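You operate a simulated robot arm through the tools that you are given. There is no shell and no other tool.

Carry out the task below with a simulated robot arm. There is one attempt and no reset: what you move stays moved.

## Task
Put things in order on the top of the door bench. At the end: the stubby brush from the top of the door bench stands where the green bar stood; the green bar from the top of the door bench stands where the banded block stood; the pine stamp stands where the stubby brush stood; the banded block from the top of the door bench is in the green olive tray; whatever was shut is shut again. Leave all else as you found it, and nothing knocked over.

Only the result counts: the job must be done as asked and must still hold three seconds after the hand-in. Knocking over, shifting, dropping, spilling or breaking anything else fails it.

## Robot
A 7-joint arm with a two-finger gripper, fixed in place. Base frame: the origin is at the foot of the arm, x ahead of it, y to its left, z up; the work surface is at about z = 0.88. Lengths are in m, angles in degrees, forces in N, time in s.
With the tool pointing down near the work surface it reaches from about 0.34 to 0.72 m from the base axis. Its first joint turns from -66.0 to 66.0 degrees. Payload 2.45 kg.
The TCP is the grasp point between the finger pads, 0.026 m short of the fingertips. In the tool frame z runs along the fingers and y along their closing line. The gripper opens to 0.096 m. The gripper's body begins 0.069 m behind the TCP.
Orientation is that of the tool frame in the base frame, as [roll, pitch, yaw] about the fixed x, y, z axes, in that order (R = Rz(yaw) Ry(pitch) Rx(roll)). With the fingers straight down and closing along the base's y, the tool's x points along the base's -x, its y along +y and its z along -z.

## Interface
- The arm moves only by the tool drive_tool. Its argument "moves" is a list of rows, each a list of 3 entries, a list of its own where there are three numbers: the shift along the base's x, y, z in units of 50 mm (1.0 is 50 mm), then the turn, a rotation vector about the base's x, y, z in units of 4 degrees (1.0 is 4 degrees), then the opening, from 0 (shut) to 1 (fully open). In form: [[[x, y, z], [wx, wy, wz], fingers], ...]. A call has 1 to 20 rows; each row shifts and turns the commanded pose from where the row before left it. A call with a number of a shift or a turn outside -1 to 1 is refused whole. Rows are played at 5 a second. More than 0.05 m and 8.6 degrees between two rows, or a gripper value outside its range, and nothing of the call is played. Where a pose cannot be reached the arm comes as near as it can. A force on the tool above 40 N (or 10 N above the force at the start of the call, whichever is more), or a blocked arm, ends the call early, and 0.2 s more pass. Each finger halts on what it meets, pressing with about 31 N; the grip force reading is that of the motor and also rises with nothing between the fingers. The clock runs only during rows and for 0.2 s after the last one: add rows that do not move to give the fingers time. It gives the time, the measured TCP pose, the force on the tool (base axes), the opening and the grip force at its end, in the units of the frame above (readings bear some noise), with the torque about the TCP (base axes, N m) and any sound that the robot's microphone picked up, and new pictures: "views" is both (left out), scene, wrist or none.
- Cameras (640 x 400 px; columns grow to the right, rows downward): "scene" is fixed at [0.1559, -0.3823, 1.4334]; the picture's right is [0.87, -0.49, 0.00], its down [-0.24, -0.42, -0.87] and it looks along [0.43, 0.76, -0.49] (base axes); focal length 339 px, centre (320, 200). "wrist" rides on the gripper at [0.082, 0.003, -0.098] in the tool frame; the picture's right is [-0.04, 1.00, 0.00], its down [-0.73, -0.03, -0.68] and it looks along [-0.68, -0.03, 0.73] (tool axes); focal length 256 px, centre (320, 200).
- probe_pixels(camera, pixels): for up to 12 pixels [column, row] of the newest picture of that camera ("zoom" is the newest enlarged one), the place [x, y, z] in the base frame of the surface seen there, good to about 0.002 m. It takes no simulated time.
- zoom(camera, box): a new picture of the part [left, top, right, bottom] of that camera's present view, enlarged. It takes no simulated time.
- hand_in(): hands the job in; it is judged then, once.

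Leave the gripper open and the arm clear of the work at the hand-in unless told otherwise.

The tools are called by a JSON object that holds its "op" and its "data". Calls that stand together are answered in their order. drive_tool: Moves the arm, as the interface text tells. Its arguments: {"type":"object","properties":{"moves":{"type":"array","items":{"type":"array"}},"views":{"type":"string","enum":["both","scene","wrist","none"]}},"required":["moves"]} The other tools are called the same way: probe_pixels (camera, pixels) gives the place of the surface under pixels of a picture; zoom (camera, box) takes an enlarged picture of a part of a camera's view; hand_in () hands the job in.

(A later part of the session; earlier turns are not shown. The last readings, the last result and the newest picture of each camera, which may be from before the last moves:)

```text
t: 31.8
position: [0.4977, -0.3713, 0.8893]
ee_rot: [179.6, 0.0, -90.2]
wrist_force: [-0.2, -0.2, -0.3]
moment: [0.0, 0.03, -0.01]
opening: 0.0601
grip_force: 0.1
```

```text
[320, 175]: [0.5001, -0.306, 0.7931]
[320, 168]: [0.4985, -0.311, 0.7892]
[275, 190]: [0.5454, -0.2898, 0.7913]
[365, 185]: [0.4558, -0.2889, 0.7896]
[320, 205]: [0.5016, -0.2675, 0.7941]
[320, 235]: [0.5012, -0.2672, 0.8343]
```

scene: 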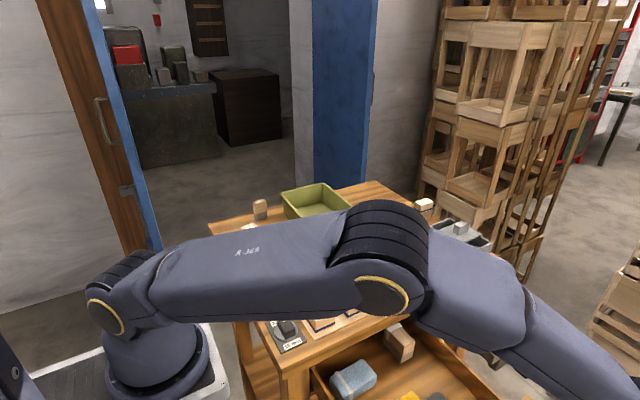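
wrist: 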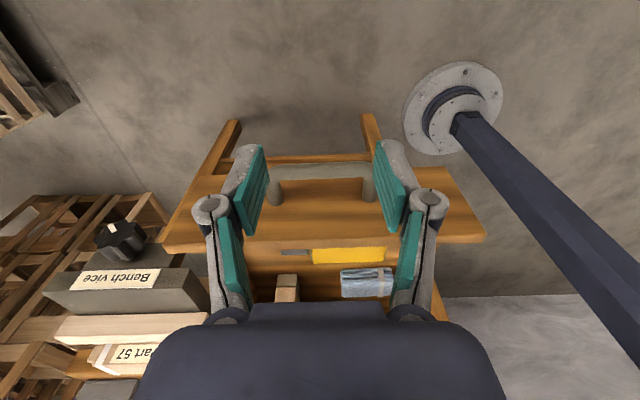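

The bar is at y≈-0.306. I'll lower to z≈0.797 and start a gentle push.

{"op": "drive_tool", "data": {"moves": [[[0, 0, -0.46], [0, 0, 0], 0.625], [[0, 0, -0.46], [0, 0, 0], 0.625], [[0, 0, -0.46], [0, 0, 0], 0.625], [[0, 0, -0.46], [0, 0, 0], 0.625], [[0, 0.2, 0], [0, 0, 0], 0.625], [[0, 0.2, 0], [0, 0, 0], 0.625], [[0, 0.15, 0], [0, 0, 0], 0.625], [[0, 0.06, 0], [0, 0, 0], 0.625], [[0, 0.06, 0], [0, 0, 0], 0.625], [[0, 0.06, 0], [0, 0, 0], 0.625], [[0, 0.06, 0], [0, 0, 0], 0.625], [[0, 0.06, 0], [0, 0, 0], 0.625], [[0, 0.06, 0], [0, 0, 0], 0.625], [[0, 0.08, 0], [0, 0, 0], 0.625], [[0, 0.1, 0], [0, 0, 0], 0.625], [[0, 0.1, 0], [0, 0, 0], 0.625]], "views": "wrist"}}

```text
t: 35.2
position: [0.4958, -0.3086, 0.7978]
ee_rot: [179.4, 0.0, -90.3]
wrist_force: [0.0, 0.3, -1.0]
moment: [0.01, 0.0, -0.05]
opening: 0.06
grip_force: 0.0
```

wrist: 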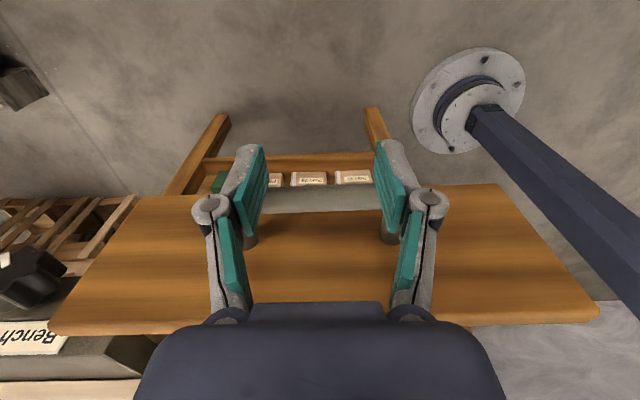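

Contact is made and the drawer is moving. I'll keep pushing at a steady pace.

{"op": "drive_tool", "data": {"moves": [[[0, 0.1, 0], [0, 0, 0], 0.625], [[0, 0.12, 0], [0, 0, 0], 0.625], [[0, 0.14, 0], [0, 0, 0], 0.625], [[0, 0.15, 0], [0, 0, 0], 0.625], [[0, 0.15, 0], [0, 0, 0], 0.625], [[0, 0.15, 0], [0, 0, 0], 0.625], [[0, 0.15, 0], [0, 0, 0], 0.625], [[0, 0.15, 0], [0, 0, 0], 0.625], [[0, 0.15, 0], [0, 0, 0], 0.625], [[0, 0.15, 0], [0, 0, 0], 0.625], [[0, 0.15, 0], [0, 0, 0], 0.625], [[0, 0.15, 0], [0, 0, 0], 0.625], [[0, 0.15, 0], [0, 0, 0], 0.625], [[0, 0.15, 0], [0, 0, 0], 0.625], [[0, 0.15, 0], [0, 0, 0], 0.625], [[0, 0.15, 0], [0, 0, 0], 0.625], [[0, 0.15, 0], [0, 0, 0], 0.625], [[0, 0.15, 0], [0, 0, 0], 0.625], [[0, 0.12, 0], [0, 0, 0], 0.625], [[0, 0.1, 0], [0, 0, 0], 0.625]]}}

```text
t: 39.4
position: [0.4959, -0.1693, 0.7986]
ee_rot: [179.6, 0.1, -90.2]
wrist_force: [-0.5, -1.6, 0.3]
moment: [0.01, 0.01, 0.01]
opening: 0.0601
grip_force: 0.0
```

scene: 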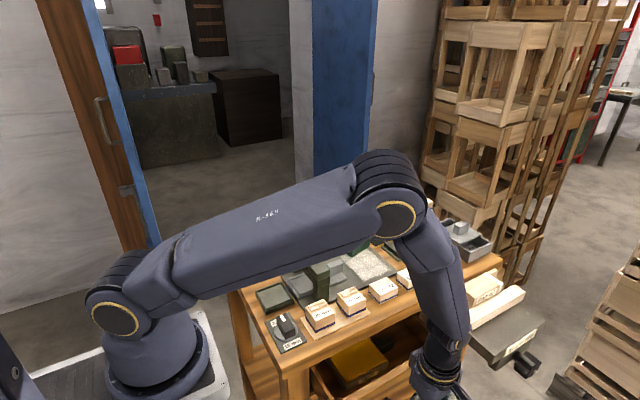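
wrist: 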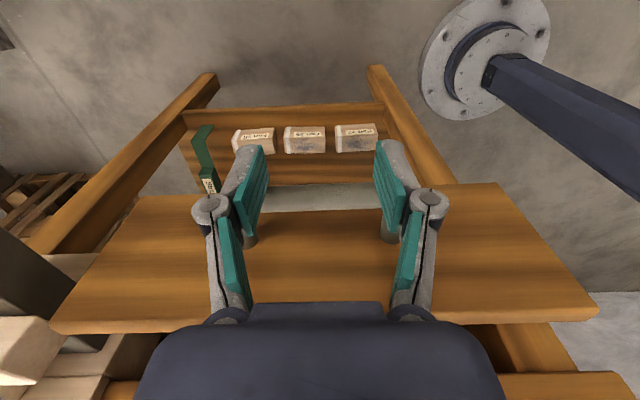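

About 90 mm remains. I'll continue and slow down near the end.

{"op": "drive_tool", "data": {"moves": [[[0, 0.12, 0], [0, 0, 0], 0.625], [[0, 0.12, 0], [0, 0, 0], 0.625], [[0, 0.12, 0], [0, 0, 0], 0.625], [[0, 0.12, 0], [0, 0, 0], 0.625], [[0, 0.12, 0], [0, 0, 0], 0.625], [[0, 0.12, 0], [0, 0, 0], 0.625], [[0, 0.12, 0], [0, 0, 0], 0.625], [[0, 0.12, 0], [0, 0, 0], 0.625], [[0, 0.12, 0], [0, 0, 0], 0.625], [[0, 0.12, 0], [0, 0, 0], 0.625], [[0, 0.12, 0], [0, 0, 0], 0.625], [[0, 0.1, 0], [0, 0, 0], 0.625], [[0, 0.08, 0], [0, 0, 0], 0.625], [[0, 0.06, 0], [0, 0, 0], 0.625], [[0, 0.05, 0], [0, 0, 0], 0.625], [[0, 0.04, 0], [0, 0, 0], 0.625]]}}

```text
t: 42.8
position: [0.4961, -0.0861, 0.7978]
ee_rot: [179.5, -0.1, -90.2]
wrist_force: [-0.4, -0.9, 0.0]
moment: [-0.02, -0.01, 0.07]
opening: 0.0604
grip_force: 0.1
```

scene: 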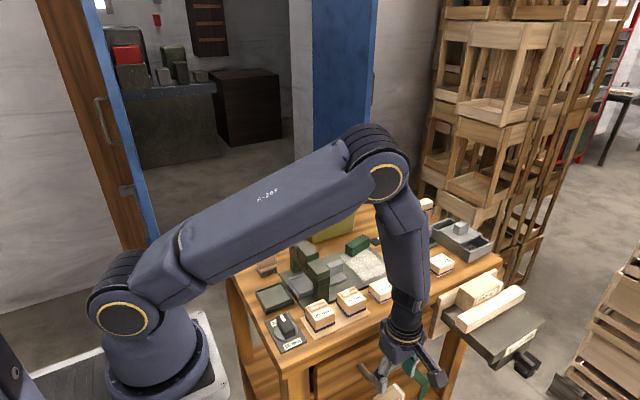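
wrist: 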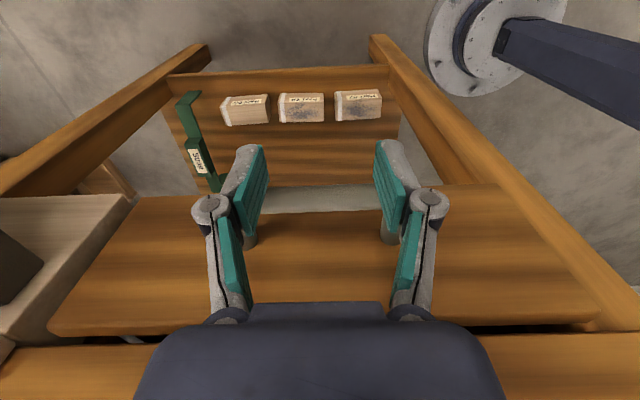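

A small gap remains. I'll push the last millimetres until the contact force rises.

{"op": "drive_tool", "data": {"moves": [[[0, 0.04, 0], [0, 0, 0], 0.625], [[0, 0.04, 0], [0, 0, 0], 0.625], [[0, 0.04, 0], [0, 0, 0], 0.625], [[0, 0.04, 0], [0, 0, 0], 0.625], [[0, 0.03, 0], [0, 0, 0], 0.625], [[0, 0.03, 0], [0, 0, 0], 0.625], [[0, 0.03, 0], [0, 0, 0], 0.625]], "views": "wrist"}}

{"op": "probe_pixels", "data": {"camera": "wrist", "pixels": [[320, 255], [320, 200], [320, 305], [320, 192], [500, 240]]}}

```text
t: 44.4
position: [0.4952, -0.0758, 0.7977]
ee_rot: [179.6, -0.2, -90.4]
wrist_force: [0.6, -10.7, 3.8]
moment: [-0.05, 0.15, 0.37]
opening: 0.0609
grip_force: 0.8
```

wrist: 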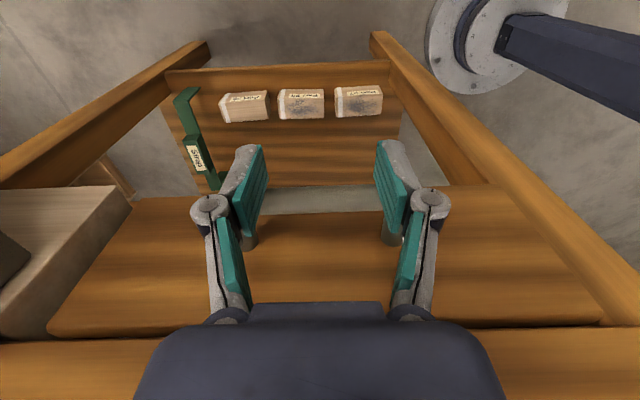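

```text
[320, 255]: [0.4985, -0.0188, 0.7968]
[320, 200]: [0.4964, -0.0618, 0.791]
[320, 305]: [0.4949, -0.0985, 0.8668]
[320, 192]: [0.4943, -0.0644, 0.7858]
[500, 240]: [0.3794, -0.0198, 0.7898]
```

The force reads 10.7 N and the panel is back at y=-0.019, as at the start, so the drawer is shut. I'll back off, rise and return to a viewing pose over the back-left of the bench.

{"op": "drive_tool", "data": {"moves": [[[0, -0.3, 0], [0, 0, 0], 0.625], [[0, -0.3, 0.3], [0, 0, 0], 0.625], [[0, 0, 1], [0, 0, 0], 0.625], [[0, 0, 1], [0, 0, 0], 0.625], [[0, 0, 1], [0, 0, -1], 1], [[0, 0, 1], [0, 0, -1], 1], [[0, 0, 1], [0, 0, -1], 1], [[0, 0, 0.7], [0, 0, -1], 1], [[-0.3, 0.6, 0], [0, 0, -1], 1], [[-0.3, 0.6, 0], [0, 0, -1], 1], [[-0.3, 0.6, 0], [0, 0, -1], 1], [[-0.3, 0.6, 0], [0, 0, -1], 1], [[-0.3, 0.6, 0], [0, 0, -1], 1], [[-0.3, 0.6, 0], [0, 0, -1], 1], [[-0.3, 0.6, 0], [0, 0, -1], 1], [[-0.3, 0.6, 0], [0, 0, -1], 1], [[-0.3, 0.6, 0], [0, 0, -1], 1], [[-0.3, 0.6, 0], [0, 0, -1], 1], [[-0.3, 0.6, 0], [0, 0, -1], 1], [[-0.3, 0.6, 0], [0, 0, -1], 1]], "views": "scene"}}

{"op": "drive_tool", "data": {"moves": [[[-0.3, 0.4, 0], [0, 0, -1], 1], [[-0.3, 0.2, 0], [0, 0, -1], 1], [[-0.3, 0, 0], [0, 0, -1], 1], [[-0.3, 0, 0], [0, 0, -1], 1], [[-0.3, 0, 0], [0, 0, -1], 1], [[0, 0, 0], [0, 0, -1], 1], [[0, 0, 0], [0, 0, -0.4], 1]]}}

```text
t: 48.6
position: [0.3155, 0.2564, 1.0951]
ee_rot: [179.6, 0.0, -154.2]
wrist_force: [-0.8, -0.4, -0.6]
moment: [-0.03, -0.04, -0.02]
opening: 0.0961
grip_force: 0.0
```

scene: 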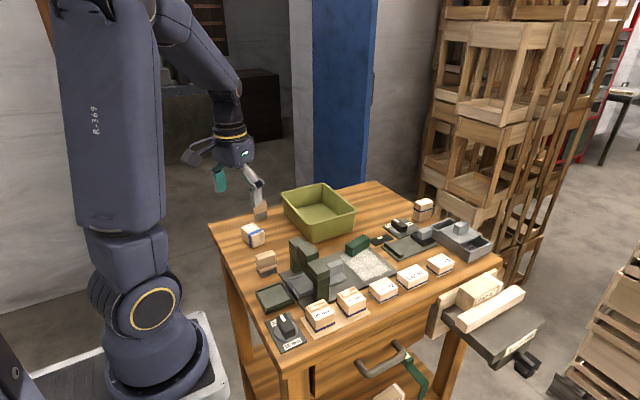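

```text
t: 50.2
position: [0.2404, 0.287, 1.0998]
ee_rot: [179.5, 0.0, -179.9]
wrist_force: [0.0, -0.5, -0.2]
moment: [-0.01, 0.01, 0.01]
opening: 0.096
grip_force: 0.1
```

scene: 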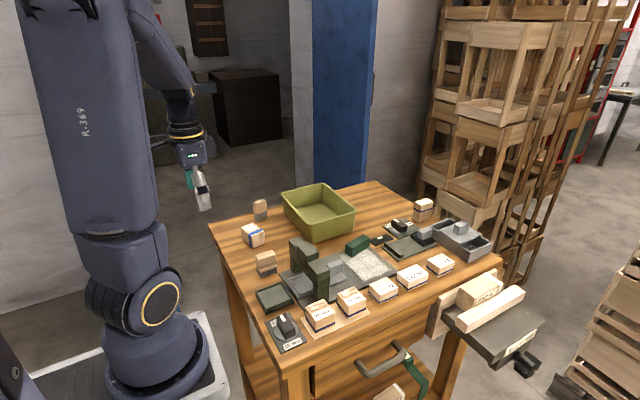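
wrist: 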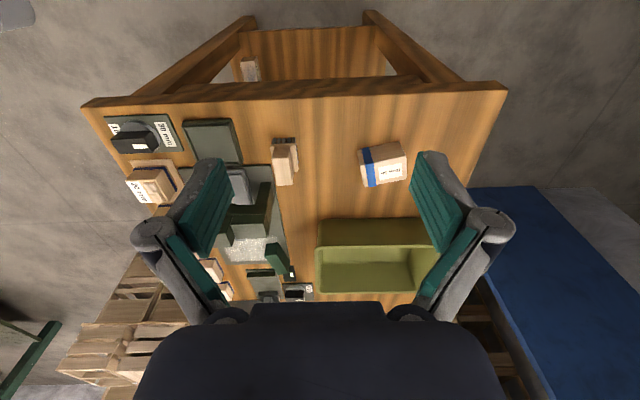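

The drawer is shut as before and the scene is unchanged. Now I'll zoom in on the brush (285,160) and the Run 56 block (382,165) for measurement.

{"op": "zoom", "data": {"camera": "wrist", "box": [340, 130, 420, 200]}}

{"op": "probe_pixels", "data": {"camera": "wrist", "pixels": [[361, 163], [366, 186], [405, 180], [405, 157], [399, 144], [361, 152], [372, 175], [400, 165], [385, 150]]}}

{"op": "zoom", "data": {"camera": "wrist", "box": [245, 120, 325, 200]}}

{"op": "probe_pixels", "data": {"camera": "wrist", "pixels": [[275, 157], [276, 183], [292, 183], [292, 157], [285, 147], [275, 143], [295, 143], [284, 165], [284, 180]]}}

```text
5.71 times, centred on (380, 165) of wrist
```

zoom: 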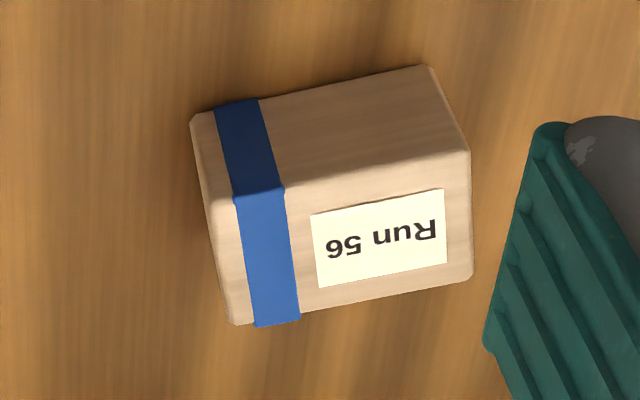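

```text
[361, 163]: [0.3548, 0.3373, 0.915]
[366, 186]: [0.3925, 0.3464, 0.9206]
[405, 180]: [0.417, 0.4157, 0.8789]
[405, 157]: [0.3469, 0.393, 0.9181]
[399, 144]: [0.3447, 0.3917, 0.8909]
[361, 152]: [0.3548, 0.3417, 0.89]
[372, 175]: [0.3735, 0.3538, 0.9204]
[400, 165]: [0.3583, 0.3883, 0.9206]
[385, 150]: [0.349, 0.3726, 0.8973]
```

```text
5.00 times, centred on (285, 160) of wrist
```

zoom: 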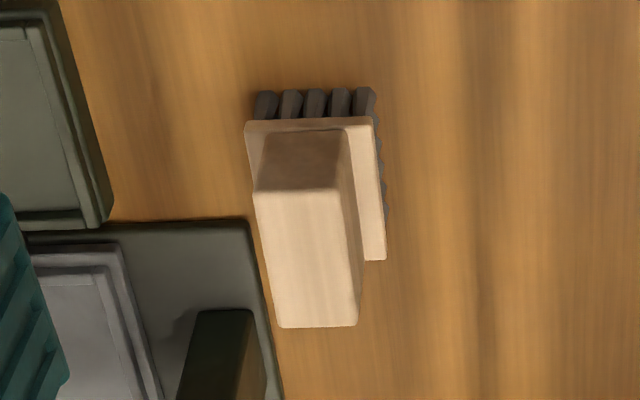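

```text
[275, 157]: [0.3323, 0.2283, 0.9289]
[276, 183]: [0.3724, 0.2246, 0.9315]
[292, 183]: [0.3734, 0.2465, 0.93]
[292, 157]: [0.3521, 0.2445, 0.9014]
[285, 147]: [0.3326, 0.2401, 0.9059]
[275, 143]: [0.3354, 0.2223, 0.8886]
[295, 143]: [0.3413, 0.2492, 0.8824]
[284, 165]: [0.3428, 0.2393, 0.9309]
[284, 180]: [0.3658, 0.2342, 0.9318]
```

{"op": "probe_pixels", "data": {"camera": "zoom", "pixels": [[260, 198], [284, 318], [350, 318], [332, 196], [305, 255], [252, 126], [366, 122], [380, 255], [260, 105], [368, 100], [305, 135]]}}

{"op": "zoom", "data": {"camera": "wrist", "box": [340, 130, 420, 200]}}

{"op": "probe_pixels", "data": {"camera": "zoom", "pixels": [[210, 200], [238, 315], [462, 275], [460, 160], [340, 235], [195, 125], [430, 72], [212, 190], [462, 150], [225, 260]]}}

```text
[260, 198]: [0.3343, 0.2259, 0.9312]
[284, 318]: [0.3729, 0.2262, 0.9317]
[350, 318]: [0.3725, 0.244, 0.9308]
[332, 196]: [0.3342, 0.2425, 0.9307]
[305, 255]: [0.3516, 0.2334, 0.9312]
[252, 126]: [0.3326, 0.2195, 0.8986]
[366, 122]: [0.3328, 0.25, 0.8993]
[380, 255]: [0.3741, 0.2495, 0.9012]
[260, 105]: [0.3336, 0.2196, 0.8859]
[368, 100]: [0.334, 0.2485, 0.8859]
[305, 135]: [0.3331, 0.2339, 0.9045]
```

```text
5.71 times, centred on (380, 165) of wrist
```

zoom: 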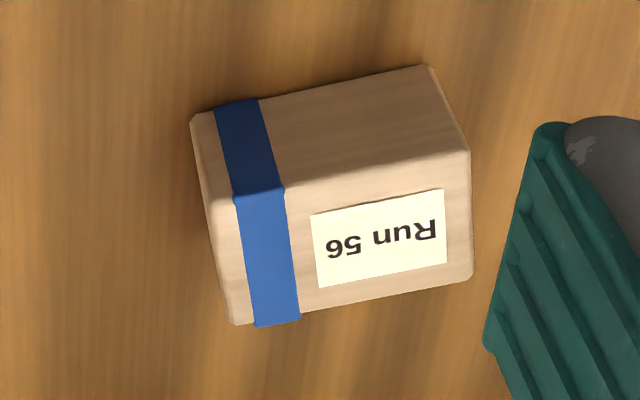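

```text
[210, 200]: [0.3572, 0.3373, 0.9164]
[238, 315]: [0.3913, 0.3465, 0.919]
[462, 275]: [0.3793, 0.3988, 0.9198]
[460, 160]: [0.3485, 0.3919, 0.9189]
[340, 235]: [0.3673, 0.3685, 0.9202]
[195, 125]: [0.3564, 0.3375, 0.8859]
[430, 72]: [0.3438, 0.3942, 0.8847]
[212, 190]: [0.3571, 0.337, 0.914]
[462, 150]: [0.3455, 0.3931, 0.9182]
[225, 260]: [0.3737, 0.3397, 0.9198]
```

Brush centre is about (0.3535, 0.235), aligned with x. The Run 56 block centre is about (0.3685, 0.3685), with its long axis turned about 10° from y. Next I'll measure the green bar, the stamp and the tray.

{"op": "zoom", "data": {"camera": "scene", "box": [330, 222, 394, 262]}}

{"op": "probe_pixels", "data": {"camera": "zoom", "pixels": [[160, 250], [275, 290], [382, 200], [300, 170], [275, 240], [170, 320], [265, 345], [390, 260], [130, 320], [300, 340], [410, 240], [220, 340]]}}

{"op": "zoom", "data": {"camera": "wrist", "box": [210, 200, 310, 300]}}

```text
10.00 times, centred on (362, 242) of scene
```

zoom: 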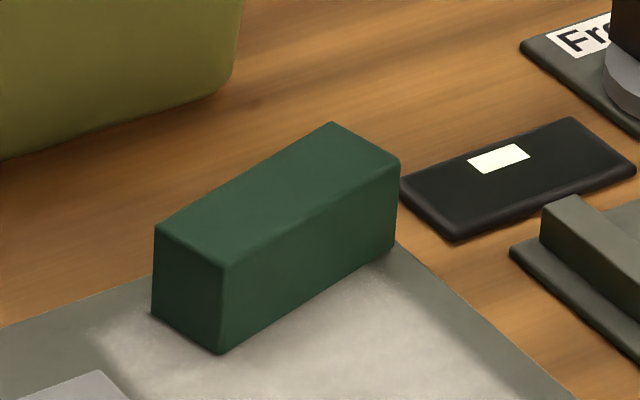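

```text
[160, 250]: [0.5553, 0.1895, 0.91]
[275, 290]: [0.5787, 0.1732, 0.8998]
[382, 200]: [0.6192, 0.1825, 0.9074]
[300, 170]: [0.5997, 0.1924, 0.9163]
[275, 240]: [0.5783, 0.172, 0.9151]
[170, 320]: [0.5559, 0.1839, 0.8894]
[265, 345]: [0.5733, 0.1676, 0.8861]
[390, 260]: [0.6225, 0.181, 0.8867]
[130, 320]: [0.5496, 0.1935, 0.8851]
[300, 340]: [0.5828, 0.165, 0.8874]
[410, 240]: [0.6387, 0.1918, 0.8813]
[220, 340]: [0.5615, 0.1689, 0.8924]
```

```text
4.00 times, centred on (260, 250) of wrist
```

zoom: 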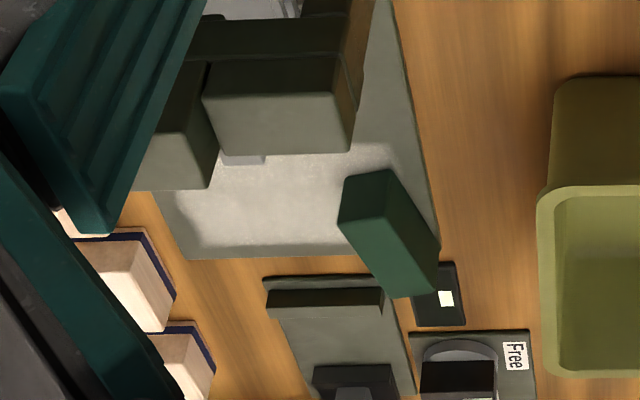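

{"op": "zoom", "data": {"camera": "scene", "box": [330, 222, 394, 262]}}

{"op": "probe_pixels", "data": {"camera": "zoom", "pixels": [[163, 230], [222, 258], [393, 163], [333, 128], [222, 345], [156, 305], [10, 322], [10, 332], [130, 296], [440, 285], [560, 390], [10, 340]]}}

{"op": "zoom", "data": {"camera": "scene", "box": [236, 190, 300, 230]}}

{"op": "probe_pixels", "data": {"camera": "zoom", "pixels": [[178, 130], [198, 142], [300, 108], [275, 92], [190, 220], [205, 235], [305, 205], [312, 268], [210, 302], [190, 290], [250, 180], [260, 270]]}}

{"op": "probe_pixels", "data": {"camera": "scene", "pixels": [[320, 205], [330, 215], [305, 212], [320, 222], [340, 205], [300, 200], [310, 200], [345, 212], [290, 195], [318, 230]]}}

```text
10.00 times, centred on (362, 242) of scene
```

zoom: 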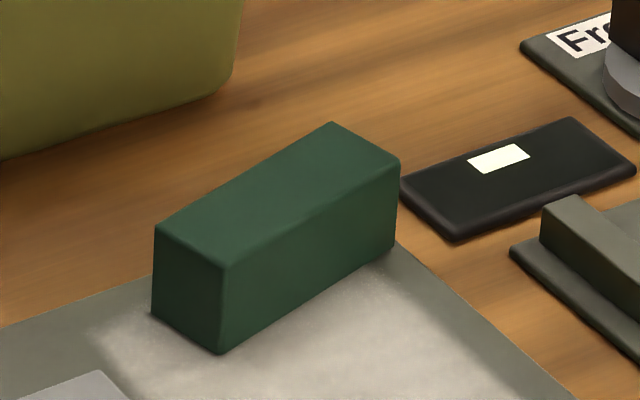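

```text
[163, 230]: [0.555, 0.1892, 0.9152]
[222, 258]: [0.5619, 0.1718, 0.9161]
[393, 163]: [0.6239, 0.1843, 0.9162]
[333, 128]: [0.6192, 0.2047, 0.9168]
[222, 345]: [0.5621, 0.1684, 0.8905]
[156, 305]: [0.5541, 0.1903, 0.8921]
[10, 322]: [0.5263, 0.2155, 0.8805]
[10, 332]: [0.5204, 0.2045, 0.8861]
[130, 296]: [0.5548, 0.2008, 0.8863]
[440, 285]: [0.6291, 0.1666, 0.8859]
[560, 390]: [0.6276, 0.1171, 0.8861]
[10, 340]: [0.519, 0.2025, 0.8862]
```

```text
10.00 times, centred on (268, 210) of scene
```

zoom: 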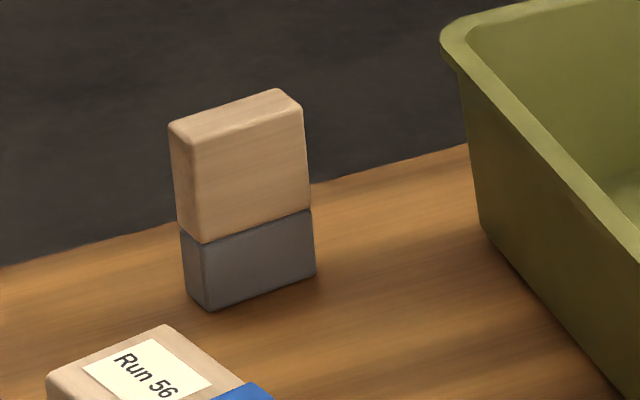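

```text
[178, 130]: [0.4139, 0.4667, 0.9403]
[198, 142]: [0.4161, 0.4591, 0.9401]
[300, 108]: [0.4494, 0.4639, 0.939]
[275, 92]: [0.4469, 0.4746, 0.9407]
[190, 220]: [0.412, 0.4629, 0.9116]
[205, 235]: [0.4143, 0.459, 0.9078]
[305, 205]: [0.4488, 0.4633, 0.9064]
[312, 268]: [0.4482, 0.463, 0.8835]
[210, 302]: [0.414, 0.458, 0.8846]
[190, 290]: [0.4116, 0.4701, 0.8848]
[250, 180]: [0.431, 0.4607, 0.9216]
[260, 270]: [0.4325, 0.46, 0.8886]
```

```text
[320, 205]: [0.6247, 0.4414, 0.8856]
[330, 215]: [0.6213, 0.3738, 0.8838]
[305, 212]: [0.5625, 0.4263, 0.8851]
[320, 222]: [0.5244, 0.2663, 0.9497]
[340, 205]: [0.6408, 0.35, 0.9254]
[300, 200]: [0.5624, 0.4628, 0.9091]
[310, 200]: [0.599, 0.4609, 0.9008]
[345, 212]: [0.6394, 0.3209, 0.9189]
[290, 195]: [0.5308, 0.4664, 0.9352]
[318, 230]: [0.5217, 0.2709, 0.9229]
```

Measurements:
- Green bar: centre about (0.5895, 0.1875), on the plate at z=0.886.
- Stamp: centre about (0.431, 0.467), 60 mm tall and thin.
- Tray interior: centre about (0.575, 0.365).

The order is block to tray, bar to block's place, brush to bar's place, stamp to brush's place. I'll move over the block with yaw +10.4°.

{"op": "drive_tool", "data": {"moves": [[[0.64, 0.4075, 0], [-0.06, 0, 0.65], 1], [[0.64, 0.4075, 0], [-0.06, 0, 0.65], 1], [[0.64, 0.4075, 0], [0, 0, 0.65], 1], [[0.64, 0.4075, 0], [0, 0, 0.65], 1], [[0, 0, -0.7], [0, 0, 0], 1], [[0, 0, -0.7], [0, 0, 0], 1], [[0, 0, -0.7], [0, 0, 0], 1], [[0, 0, -0.7], [0, 0, 0], 1], [[0, 0, 0], [0, 0, 0], 1]]}}

```text
t: 52.2
position: [0.3686, 0.367, 0.9584]
ee_rot: [180.0, 0.0, -169.5]
wrist_force: [0.5, -0.4, 0.2]
moment: [-0.03, 0.02, 0.01]
opening: 0.0961
grip_force: 0.0
```

scene: 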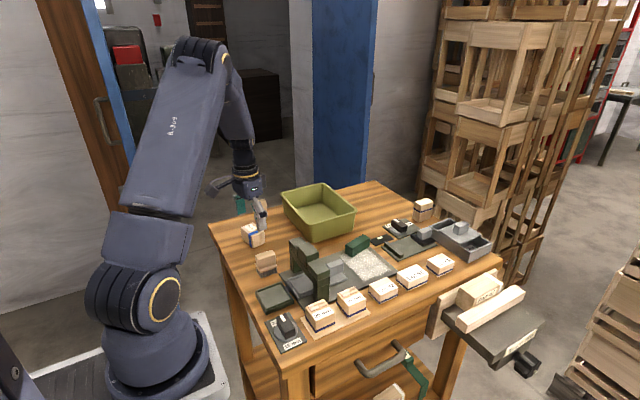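
wrist: 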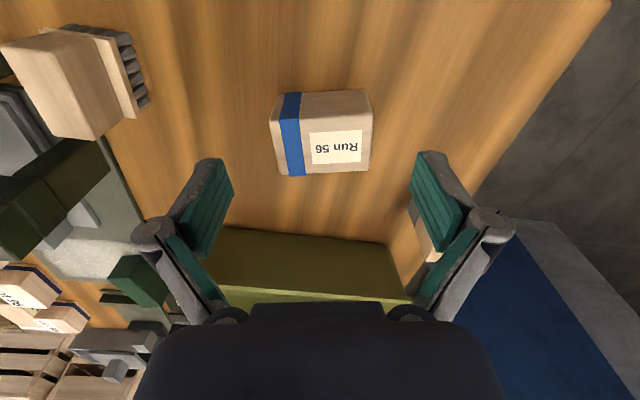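

The block is well aligned between the fingers. I'll lower to z≈0.912 and close.

{"op": "drive_tool", "data": {"moves": [[[0, 0.015, -0.31], [0, 0, 0], 1], [[0, 0.015, -0.31], [0, 0, 0], 1], [[0, 0, -0.3], [0, 0, 0], 1], [[0, 0, 0], [0, 0, 0], 1], [[0, 0, 0], [0, 0, 0], 0.75], [[0, 0, 0], [0, 0, 0], 0.6], [[0, 0, 0], [0, 0, 0], 0.45], [[0, 0, 0], [0, 0, 0], 0.45], [[0, 0, 0], [0, 0, 0], 0.45]]}}

```text
t: 54.2
position: [0.3674, 0.3701, 0.9137]
ee_rot: [-180.0, 0.0, -169.5]
wrist_force: [0.6, 0.3, 2.9]
moment: [-0.02, 0.01, 0.07]
opening: 0.0593
grip_force: 30.9
```

scene: 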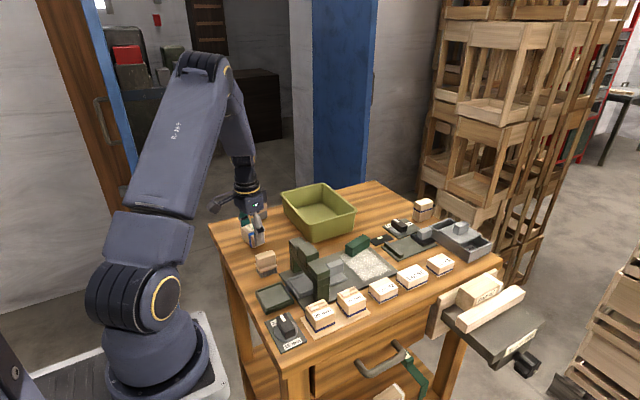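
wrist: 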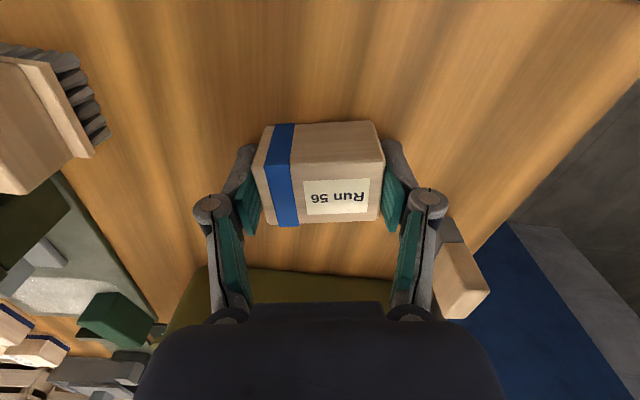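

The block is gripped at opening 0.059. I'll lift, carry it over the tray and square it.

{"op": "drive_tool", "data": {"moves": [[[0, 0, 0.2], [0, 0, 0], 0.45], [[0, 0, 0.5], [0, 0, 0], 0.45], [[0, 0, 0.6], [0, 0, 0], 0.45], [[0, 0, 0.6], [0, 0, 0], 0.45], [[0, 0, 0.6], [0, 0, 0], 0.45], [[0.69, -0.017, 0], [0, 0, -0.4], 0.45], [[0.69, -0.017, 0], [0, 0, -0.4], 0.45], [[0.69, -0.017, 0], [0, 0, -0.4], 0.45], [[0.69, -0.017, 0], [0, 0, -0.4], 0.45], [[0.69, -0.017, 0], [0, 0, -0.4], 0.45], [[0.69, -0.017, 0], [0, 0, -0.6], 0.45], [[0, 0, -0.4], [0, 0, 0], 0.45], [[0, 0, 0], [0, 0, 0], 0.45]]}}

```text
t: 57.0
position: [0.5733, 0.3614, 1.0172]
ee_rot: [-180.0, -0.2, -179.9]
wrist_force: [-0.1, 0.6, -0.4]
moment: [0.02, 0.0, -0.01]
opening: 0.059
grip_force: 30.6
```

scene: 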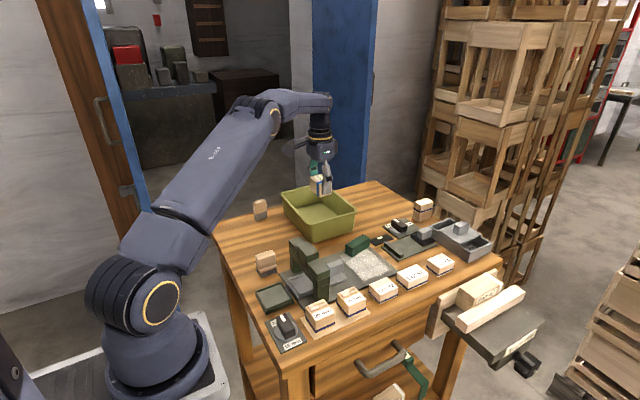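
wrist: 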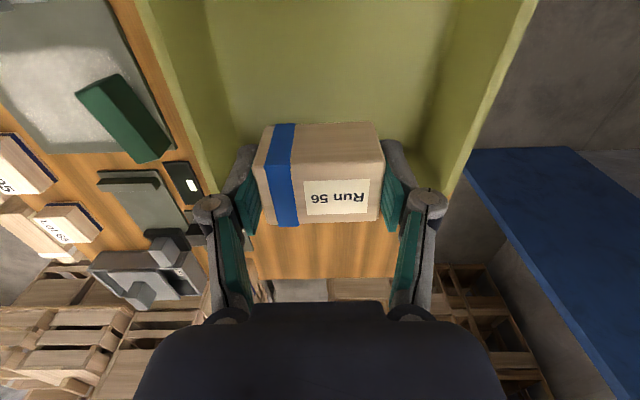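

{"op": "probe_pixels", "data": {"camera": "wrist", "pixels": [[320, 20], [320, 100], [240, 60], [420, 60], [195, 60], [490, 60], [150, 20], [520, 20], [245, 225], [320, 245], [205, 185], [450, 185]]}}

{"op": "zoom", "data": {"camera": "scene", "box": [265, 150, 377, 250]}}

```text
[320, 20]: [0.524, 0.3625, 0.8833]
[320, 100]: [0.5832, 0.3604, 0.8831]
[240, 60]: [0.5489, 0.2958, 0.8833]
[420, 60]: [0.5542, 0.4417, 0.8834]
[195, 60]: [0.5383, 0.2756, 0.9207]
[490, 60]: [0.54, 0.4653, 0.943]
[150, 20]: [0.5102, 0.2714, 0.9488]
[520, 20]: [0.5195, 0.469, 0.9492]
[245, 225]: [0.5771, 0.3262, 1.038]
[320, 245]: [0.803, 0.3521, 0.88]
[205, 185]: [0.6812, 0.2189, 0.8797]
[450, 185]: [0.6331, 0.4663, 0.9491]
```

```text
4.00 times, centred on (321, 200) of scene
```

zoom: 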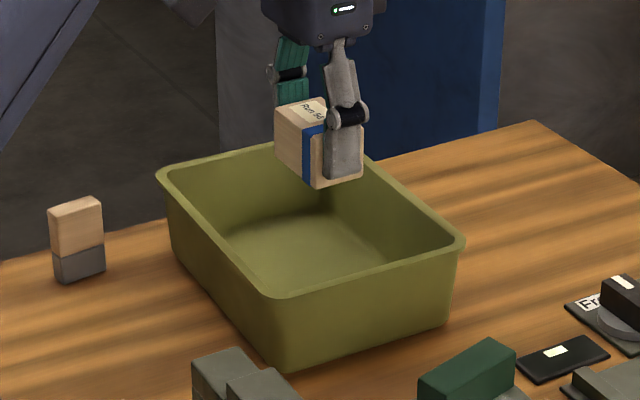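

The block is over the tray floor at z=0.883. I'll lower to z≈0.917 and release.

{"op": "drive_tool", "data": {"moves": [[[0, 0.05, -0.4], [0, 0, 0], 0.45], [[0, 0.02, -0.4], [0, 0, 0], 0.45], [[0, 0, -0.4], [0, 0, 0], 0.45], [[0, 0, -0.4], [0, 0, 0], 0.45], [[0, 0, -0.2], [0, 0, 0], 0.45], [[0, 0, -0.15], [0, 0, 0], 0.45], [[0, 0, 0], [0, 0, 0], 0.45], [[0, 0, 0], [0, 0, 0], 0.45]]}}

```text
t: 58.8
position: [0.576, 0.368, 0.9196]
ee_rot: [-180.0, 0.0, 180.0]
wrist_force: [-0.2, 0.3, -0.5]
moment: [-0.01, 0.01, 0.0]
opening: 0.0592
grip_force: 30.8
```

scene: 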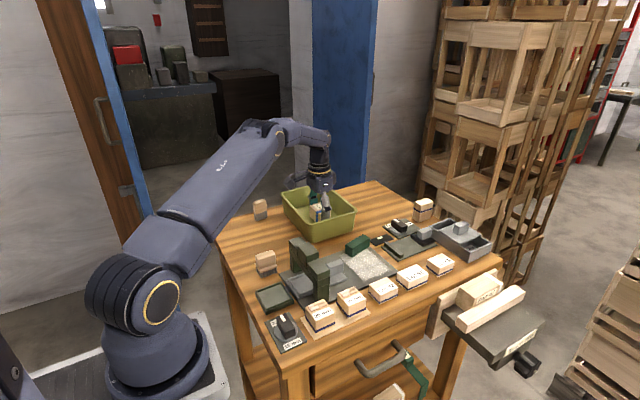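
wrist: 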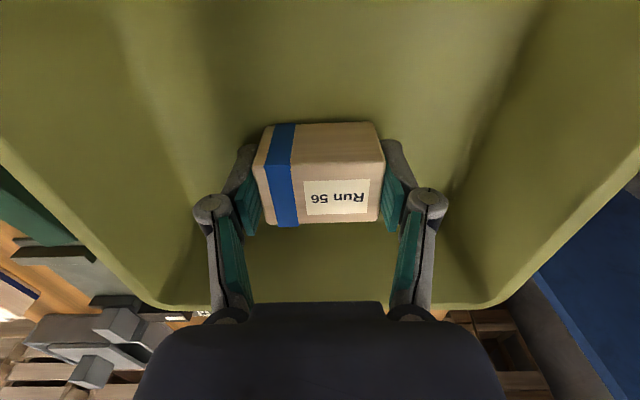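

{"op": "drive_tool", "data": {"moves": [[[0, 0, -0.03], [0, 0, 0], 0.45], [[0, 0, -0.03], [0, 0, 0], 0.45], [[0, 0, 0], [0, 0, 0], 0.45]], "views": "none"}}

```text
t: 59.6
position: [0.5759, 0.3676, 0.9178]
ee_rot: [180.0, 0.0, -179.9]
wrist_force: [-0.8, -0.2, 2.5]
moment: [0.01, 0.04, 0.01]
opening: 0.0592
grip_force: 30.8
```

There is light contact (2.5 N upward), so the block is on the tray floor. I'll open and rise.

{"op": "drive_tool", "data": {"moves": [[[0, 0, 0], [0, 0, 0], 0.65], [[0, 0, 0], [0, 0, 0], 0.75], [[0, 0, 0], [0, 0, 0], 0.85], [[0, 0, 0], [0, 0, 0], 0.85], [[0, 0, 0.3], [0, 0, 0], 0.85], [[0, 0, 0.6], [0, 0, 0], 0.85], [[0, 0, 0.6], [0, 0, 0], 0.85], [[0, 0, 0.6], [0, 0, 0], 0.85], [[0, 0, 0.6], [0, 0, 0], 0.85], [[0, 0, 0.4], [0, 0, 0], 0.85]]}}

```text
t: 61.8
position: [0.5746, 0.368, 1.0732]
ee_rot: [-180.0, 0.0, -180.0]
wrist_force: [-0.1, -0.4, -0.4]
moment: [-0.02, -0.03, 0.0]
opening: 0.0817
grip_force: 0.1
```

scene: 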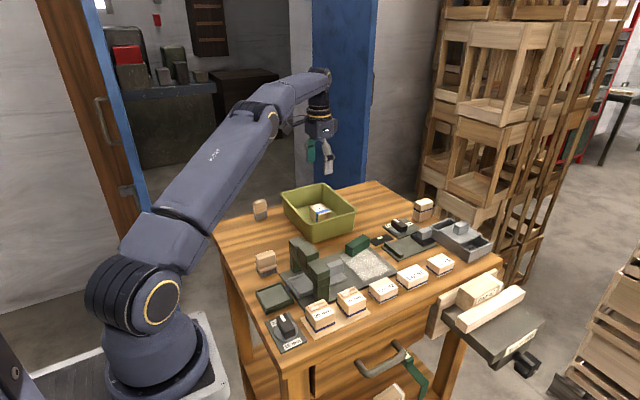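
wrist: 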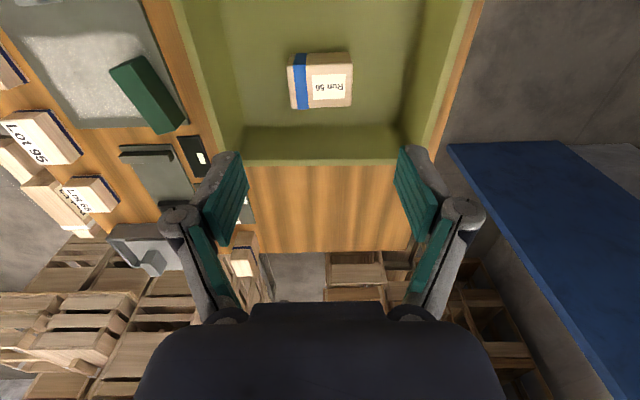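

The block lies in the tray. Next is the green bar: I'll move above (0.5895, 0.1875) with yaw +12° and opening 0.06.

{"op": "drive_tool", "data": {"moves": [[[0.05, -0.6, 0], [0, 0, 0.5], 0.625], [[0.05, -0.6, 0], [0, 0, 0.5], 0.625], [[0.05, -0.6, 0], [0, 0, 0.5], 0.625], [[0.05, -0.6, -0.3], [0, 0, 0.5], 0.625], [[0.05, -0.6, -0.5], [0, 0, 0.5], 0.625], [[0.05, -0.6, -0.7], [0, 0, 0.5], 0.625], [[0, 0, -0.5], [0, 0, 0], 0.625], [[0, 0, 0], [0, 0, 0], 0.625]]}}

{"op": "zoom", "data": {"camera": "wrist", "box": [220, 80, 420, 240]}}

```text
t: 63.6
position: [0.5907, 0.1889, 0.9695]
ee_rot: [179.9, 0.0, -167.9]
wrist_force: [-1.1, -0.7, 0.1]
moment: [0.03, 0.02, 0.02]
opening: 0.06
grip_force: 0.0
```

scene: 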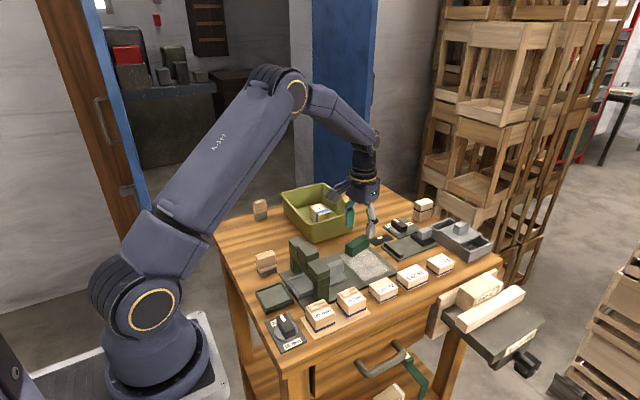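
wrist: 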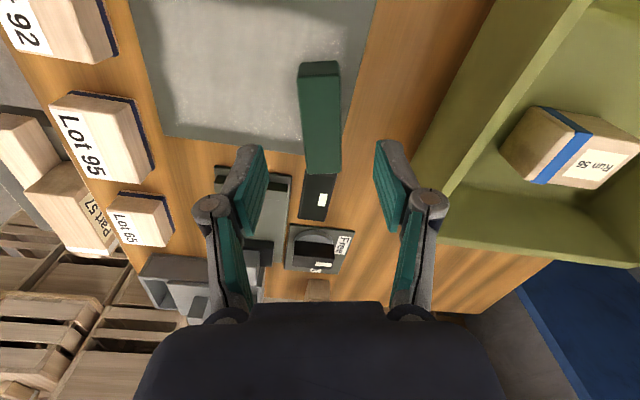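

```text
2.50 times, centred on (320, 160) of wrist
```

zoom: 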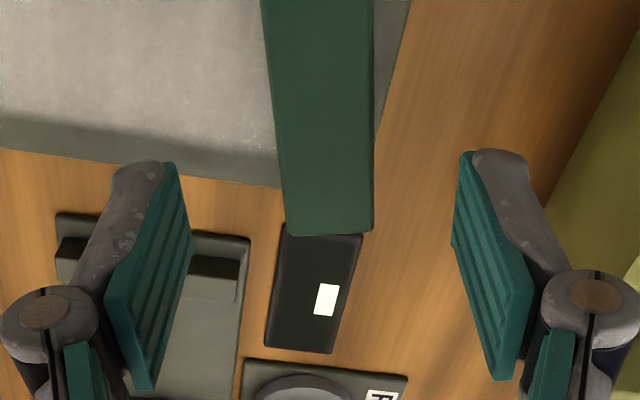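

The bar is aligned. I'll lower to z≈0.916 and close.

{"op": "drive_tool", "data": {"moves": [[[-0.02, -0.01, -0.3], [0, 0, 0], 0.625], [[0, 0, -0.3], [0, 0, 0], 0.625], [[0, 0, -0.3], [0, 0, 0], 0.625], [[0, 0, -0.16], [0, 0, 0], 0.625], [[0, 0, 0], [0, 0, 0], 0.625], [[0, 0, 0], [0, 0, 0], 0.45], [[0, 0, 0], [0, 0, 0], 0.3], [[0, 0, 0], [0, 0, 0], 0.15], [[0, 0, 0], [0, 0, 0], 0.12], [[0, 0, 0], [0, 0, 0], 0.12]]}}

```text
t: 65.8
position: [0.5926, 0.1875, 0.9194]
ee_rot: [-179.9, 0.1, -168.0]
wrist_force: [1.2, -0.4, 0.4]
moment: [-0.01, -0.02, 0.0]
opening: 0.0247
grip_force: 30.6
```

scene: 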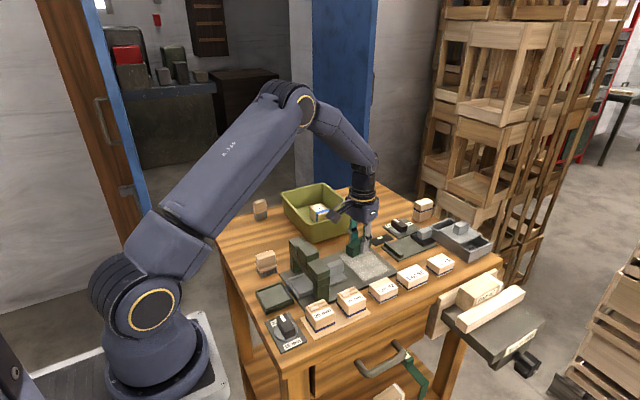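
wrist: 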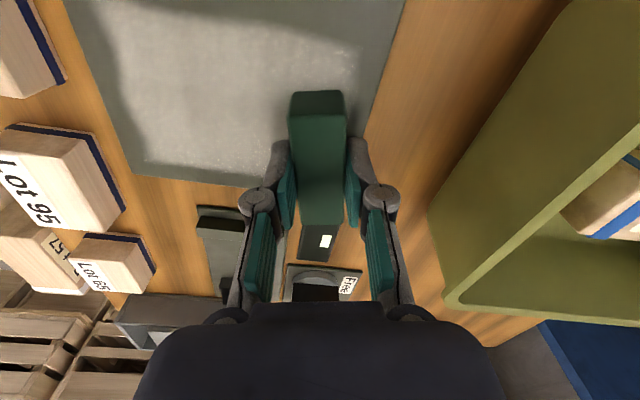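

The bar is gripped (opening 0.0247). I'll lift to z≈1.05 and carry it to (0.3685, 0.3695).

{"op": "drive_tool", "data": {"moves": [[[0, 0, 0.2], [0, 0, 0], 0.12], [[0, 0, 0.5], [0, 0, 0], 0.12], [[0, 0, 0.7], [0, 0, 0], 0.12], [[0, 0, 0.7], [0, 0, 0], 0.12], [[0, 0, 0.6], [0, 0, 0], 0.12], [[-0.634, 0.52, 0], [0, 0, 0], 0.12], [[-0.634, 0.52, 0], [0, 0, 0], 0.12], [[-0.634, 0.52, 0], [0, 0, 0], 0.12], [[-0.634, 0.52, 0], [0, 0, 0], 0.12], [[-0.634, 0.52, 0], [0, 0, 0], 0.12], [[-0.634, 0.52, 0], [0, 0, 0], 0.12], [[-0.634, 0.52, 0], [0, 0, 0], 0.12], [[0, 0, -0.6], [0, 0, 0], 0.12], [[0, 0, -0.6], [0, 0, 0], 0.12], [[0, 0, -0.6], [0, 0, 0], 0.12], [[0, 0, 0], [0, 0, 0], 0.12]]}}

```text
t: 69.2
position: [0.3686, 0.3686, 0.9627]
ee_rot: [180.0, 0.0, -167.9]
wrist_force: [0.1, -0.2, 0.1]
moment: [0.0, 0.04, 0.02]
opening: 0.0249
grip_force: 31.1
```

scene: 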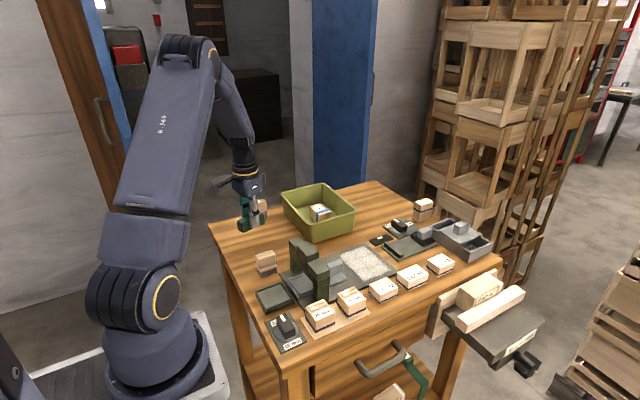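
wrist: 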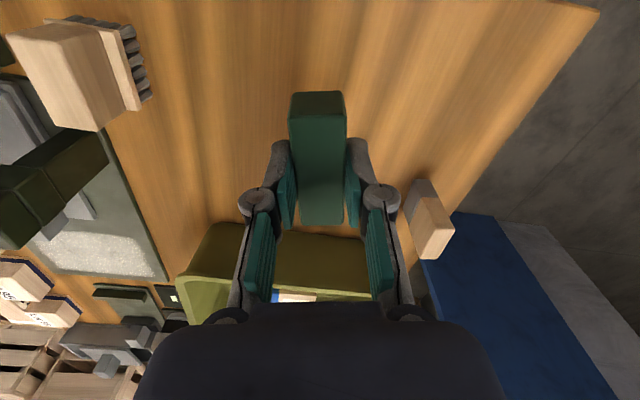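

{"op": "probe_pixels", "data": {"camera": "wrist", "pixels": [[298, 120], [338, 120], [305, 218], [338, 218], [320, 160], [318, 100]]}}

```text
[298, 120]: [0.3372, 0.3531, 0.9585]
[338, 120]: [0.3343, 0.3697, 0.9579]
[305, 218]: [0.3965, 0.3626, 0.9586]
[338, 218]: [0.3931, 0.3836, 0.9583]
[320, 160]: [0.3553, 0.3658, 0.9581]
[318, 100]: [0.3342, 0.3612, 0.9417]
```

The bar centre is about (0.3665, 0.368) with its bottom at 0.928. I'll lower 45 mm with a small shift, then feel for contact.

{"op": "drive_tool", "data": {"moves": [[[0.04, 0.03, -0.3], [0, 0, 0], 0.12], [[0, 0, -0.3], [0, 0, 0], 0.12], [[0, 0, -0.2], [0, 0, 0], 0.12], [[0, 0, -0.08], [0, 0, 0], 0.12], [[0, 0, -0.04], [0, 0, 0], 0.12], [[0, 0, 0], [0, 0, 0], 0.12]], "views": "wrist"}}

{"op": "probe_pixels", "data": {"camera": "wrist", "pixels": [[320, 130], [320, 160], [320, 205]]}}

```text
t: 70.6
position: [0.3701, 0.3703, 0.9181]
ee_rot: [-179.9, 0.0, -167.8]
wrist_force: [-0.5, -0.1, 0.2]
moment: [-0.01, 0.02, 0.02]
opening: 0.025
grip_force: 30.6
```

wrist: 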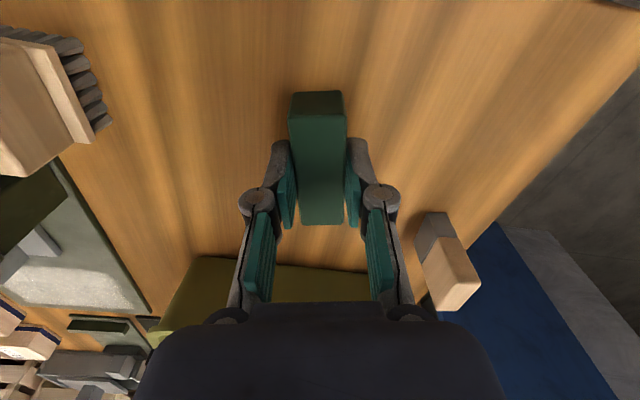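

```text
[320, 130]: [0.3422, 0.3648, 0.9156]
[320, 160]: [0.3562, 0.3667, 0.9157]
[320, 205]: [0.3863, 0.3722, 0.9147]
```

{"op": "drive_tool", "data": {"moves": [[[0, 0, -0.025], [0, 0, 0], 0.12], [[0, 0, -0.025], [0, 0, 0], 0.12], [[0, 0, -0.02], [0, 0, 0], 0.12], [[0, 0, 0], [0, 0, 0], 0.12]], "views": "none"}}

```text
t: 71.6
position: [0.3702, 0.3697, 0.9164]
ee_rot: [180.0, -0.1, -167.8]
wrist_force: [-0.2, -0.1, 0.1]
moment: [0.03, 0.01, 0.04]
opening: 0.0247
grip_force: 31.0
```

{"op": "drive_tool", "data": {"moves": [[[0, 0, -0.02], [0, 0, 0], 0.12], [[0, 0, -0.02], [0, 0, 0], 0.12], [[0, 0, 0], [0, 0, 0], 0.12]], "views": "none"}}

{"op": "probe_pixels", "data": {"camera": "scene", "pixels": [[246, 226], [243, 228]]}}

```text
t: 72.4
position: [0.3691, 0.3691, 0.913]
ee_rot: [-180.0, 0.0, -167.9]
wrist_force: [-0.2, 0.5, -0.5]
moment: [-0.01, 0.01, 0.01]
opening: 0.0247
grip_force: 31.1
```

```text
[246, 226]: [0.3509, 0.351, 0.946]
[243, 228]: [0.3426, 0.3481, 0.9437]
```

{"op": "drive_tool", "data": {"moves": [[[0, 0, -0.02], [0, 0, 0], 0.12], [[0, 0, 0], [0, 0, 0], 0.12]], "views": "both"}}

{"op": "probe_pixels", "data": {"camera": "wrist", "pixels": [[320, 130], [320, 160], [320, 205], [330, 110], [310, 60]]}}

{"op": "zoom", "data": {"camera": "scene", "box": [220, 200, 300, 250]}}

```text
t: 73.0
position: [0.3699, 0.369, 0.9142]
ee_rot: [179.9, 0.0, -167.9]
wrist_force: [-1.1, -3.4, 16.5]
moment: [-0.16, 0.14, 0.0]
opening: 0.0248
grip_force: 31.0
```

scene: 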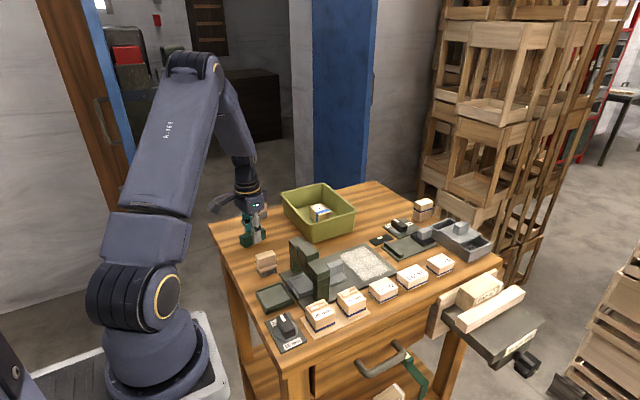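
wrist: 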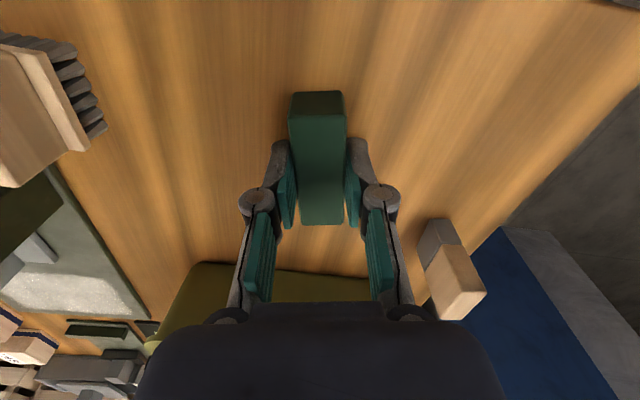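

```text
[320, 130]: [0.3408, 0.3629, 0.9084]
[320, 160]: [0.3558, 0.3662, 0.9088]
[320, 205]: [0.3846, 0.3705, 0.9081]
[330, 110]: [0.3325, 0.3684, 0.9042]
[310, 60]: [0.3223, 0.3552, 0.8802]
```

```text
8.00 times, centred on (260, 225) of scene
```

zoom: 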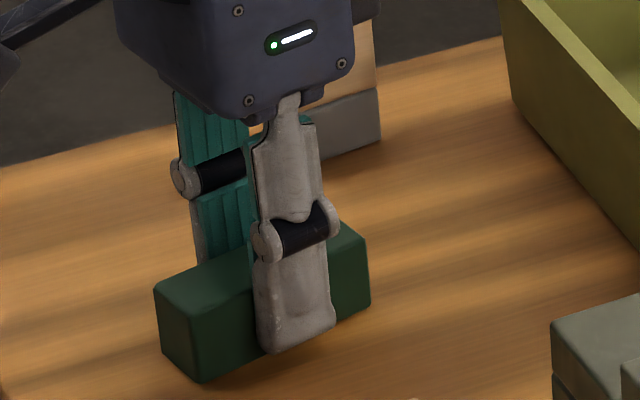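

There is firm contact (16 N up), so the bar sits on the bench. I'll release and rise, then check.

{"op": "drive_tool", "data": {"moves": [[[0, 0, 0.01], [0, 0, 0], 0.2], [[0, 0, 0], [0, 0, 0], 0.4], [[0, 0, 0], [0, 0, 0], 0.6], [[0, 0, 0], [0, 0, 0], 0.6], [[0, 0, 0.4], [0, 0, 0], 0.6], [[0, 0, 0.6], [0, 0, 0], 0.6], [[0, 0, 0.6], [0, 0, 0], 0.6], [[0, 0, 0.6], [0, 0, 0], 0.6]]}}

{"op": "zoom", "data": {"camera": "wrist", "box": [240, 60, 400, 180]}}

```text
t: 74.8
position: [0.3713, 0.3703, 1.0262]
ee_rot: [-179.9, -0.1, -167.8]
wrist_force: [0.1, 0.0, 0.8]
moment: [0.01, 0.0, 0.0]
opening: 0.0574
grip_force: 0.1
```

scene: 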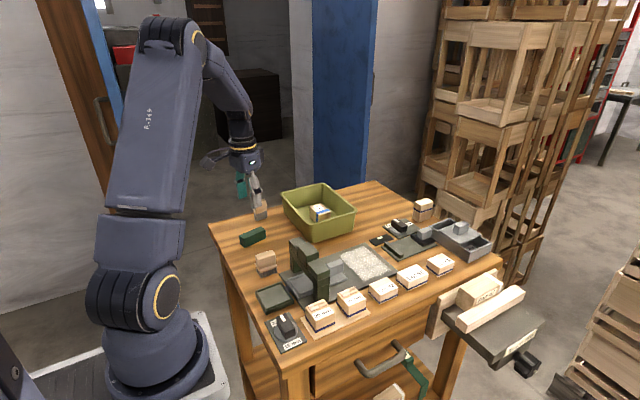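
wrist: 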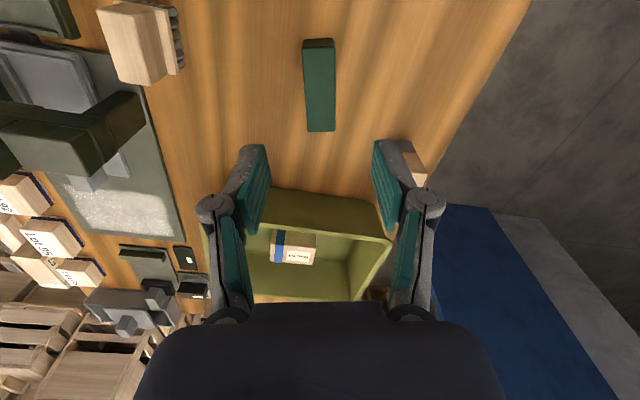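

```text
3.33 times, centred on (320, 120) of wrist
```

zoom: 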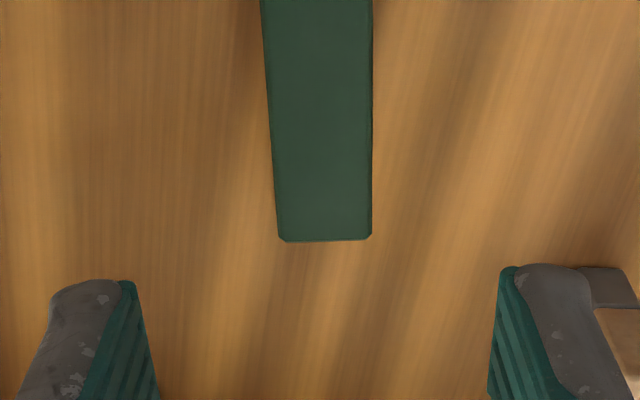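

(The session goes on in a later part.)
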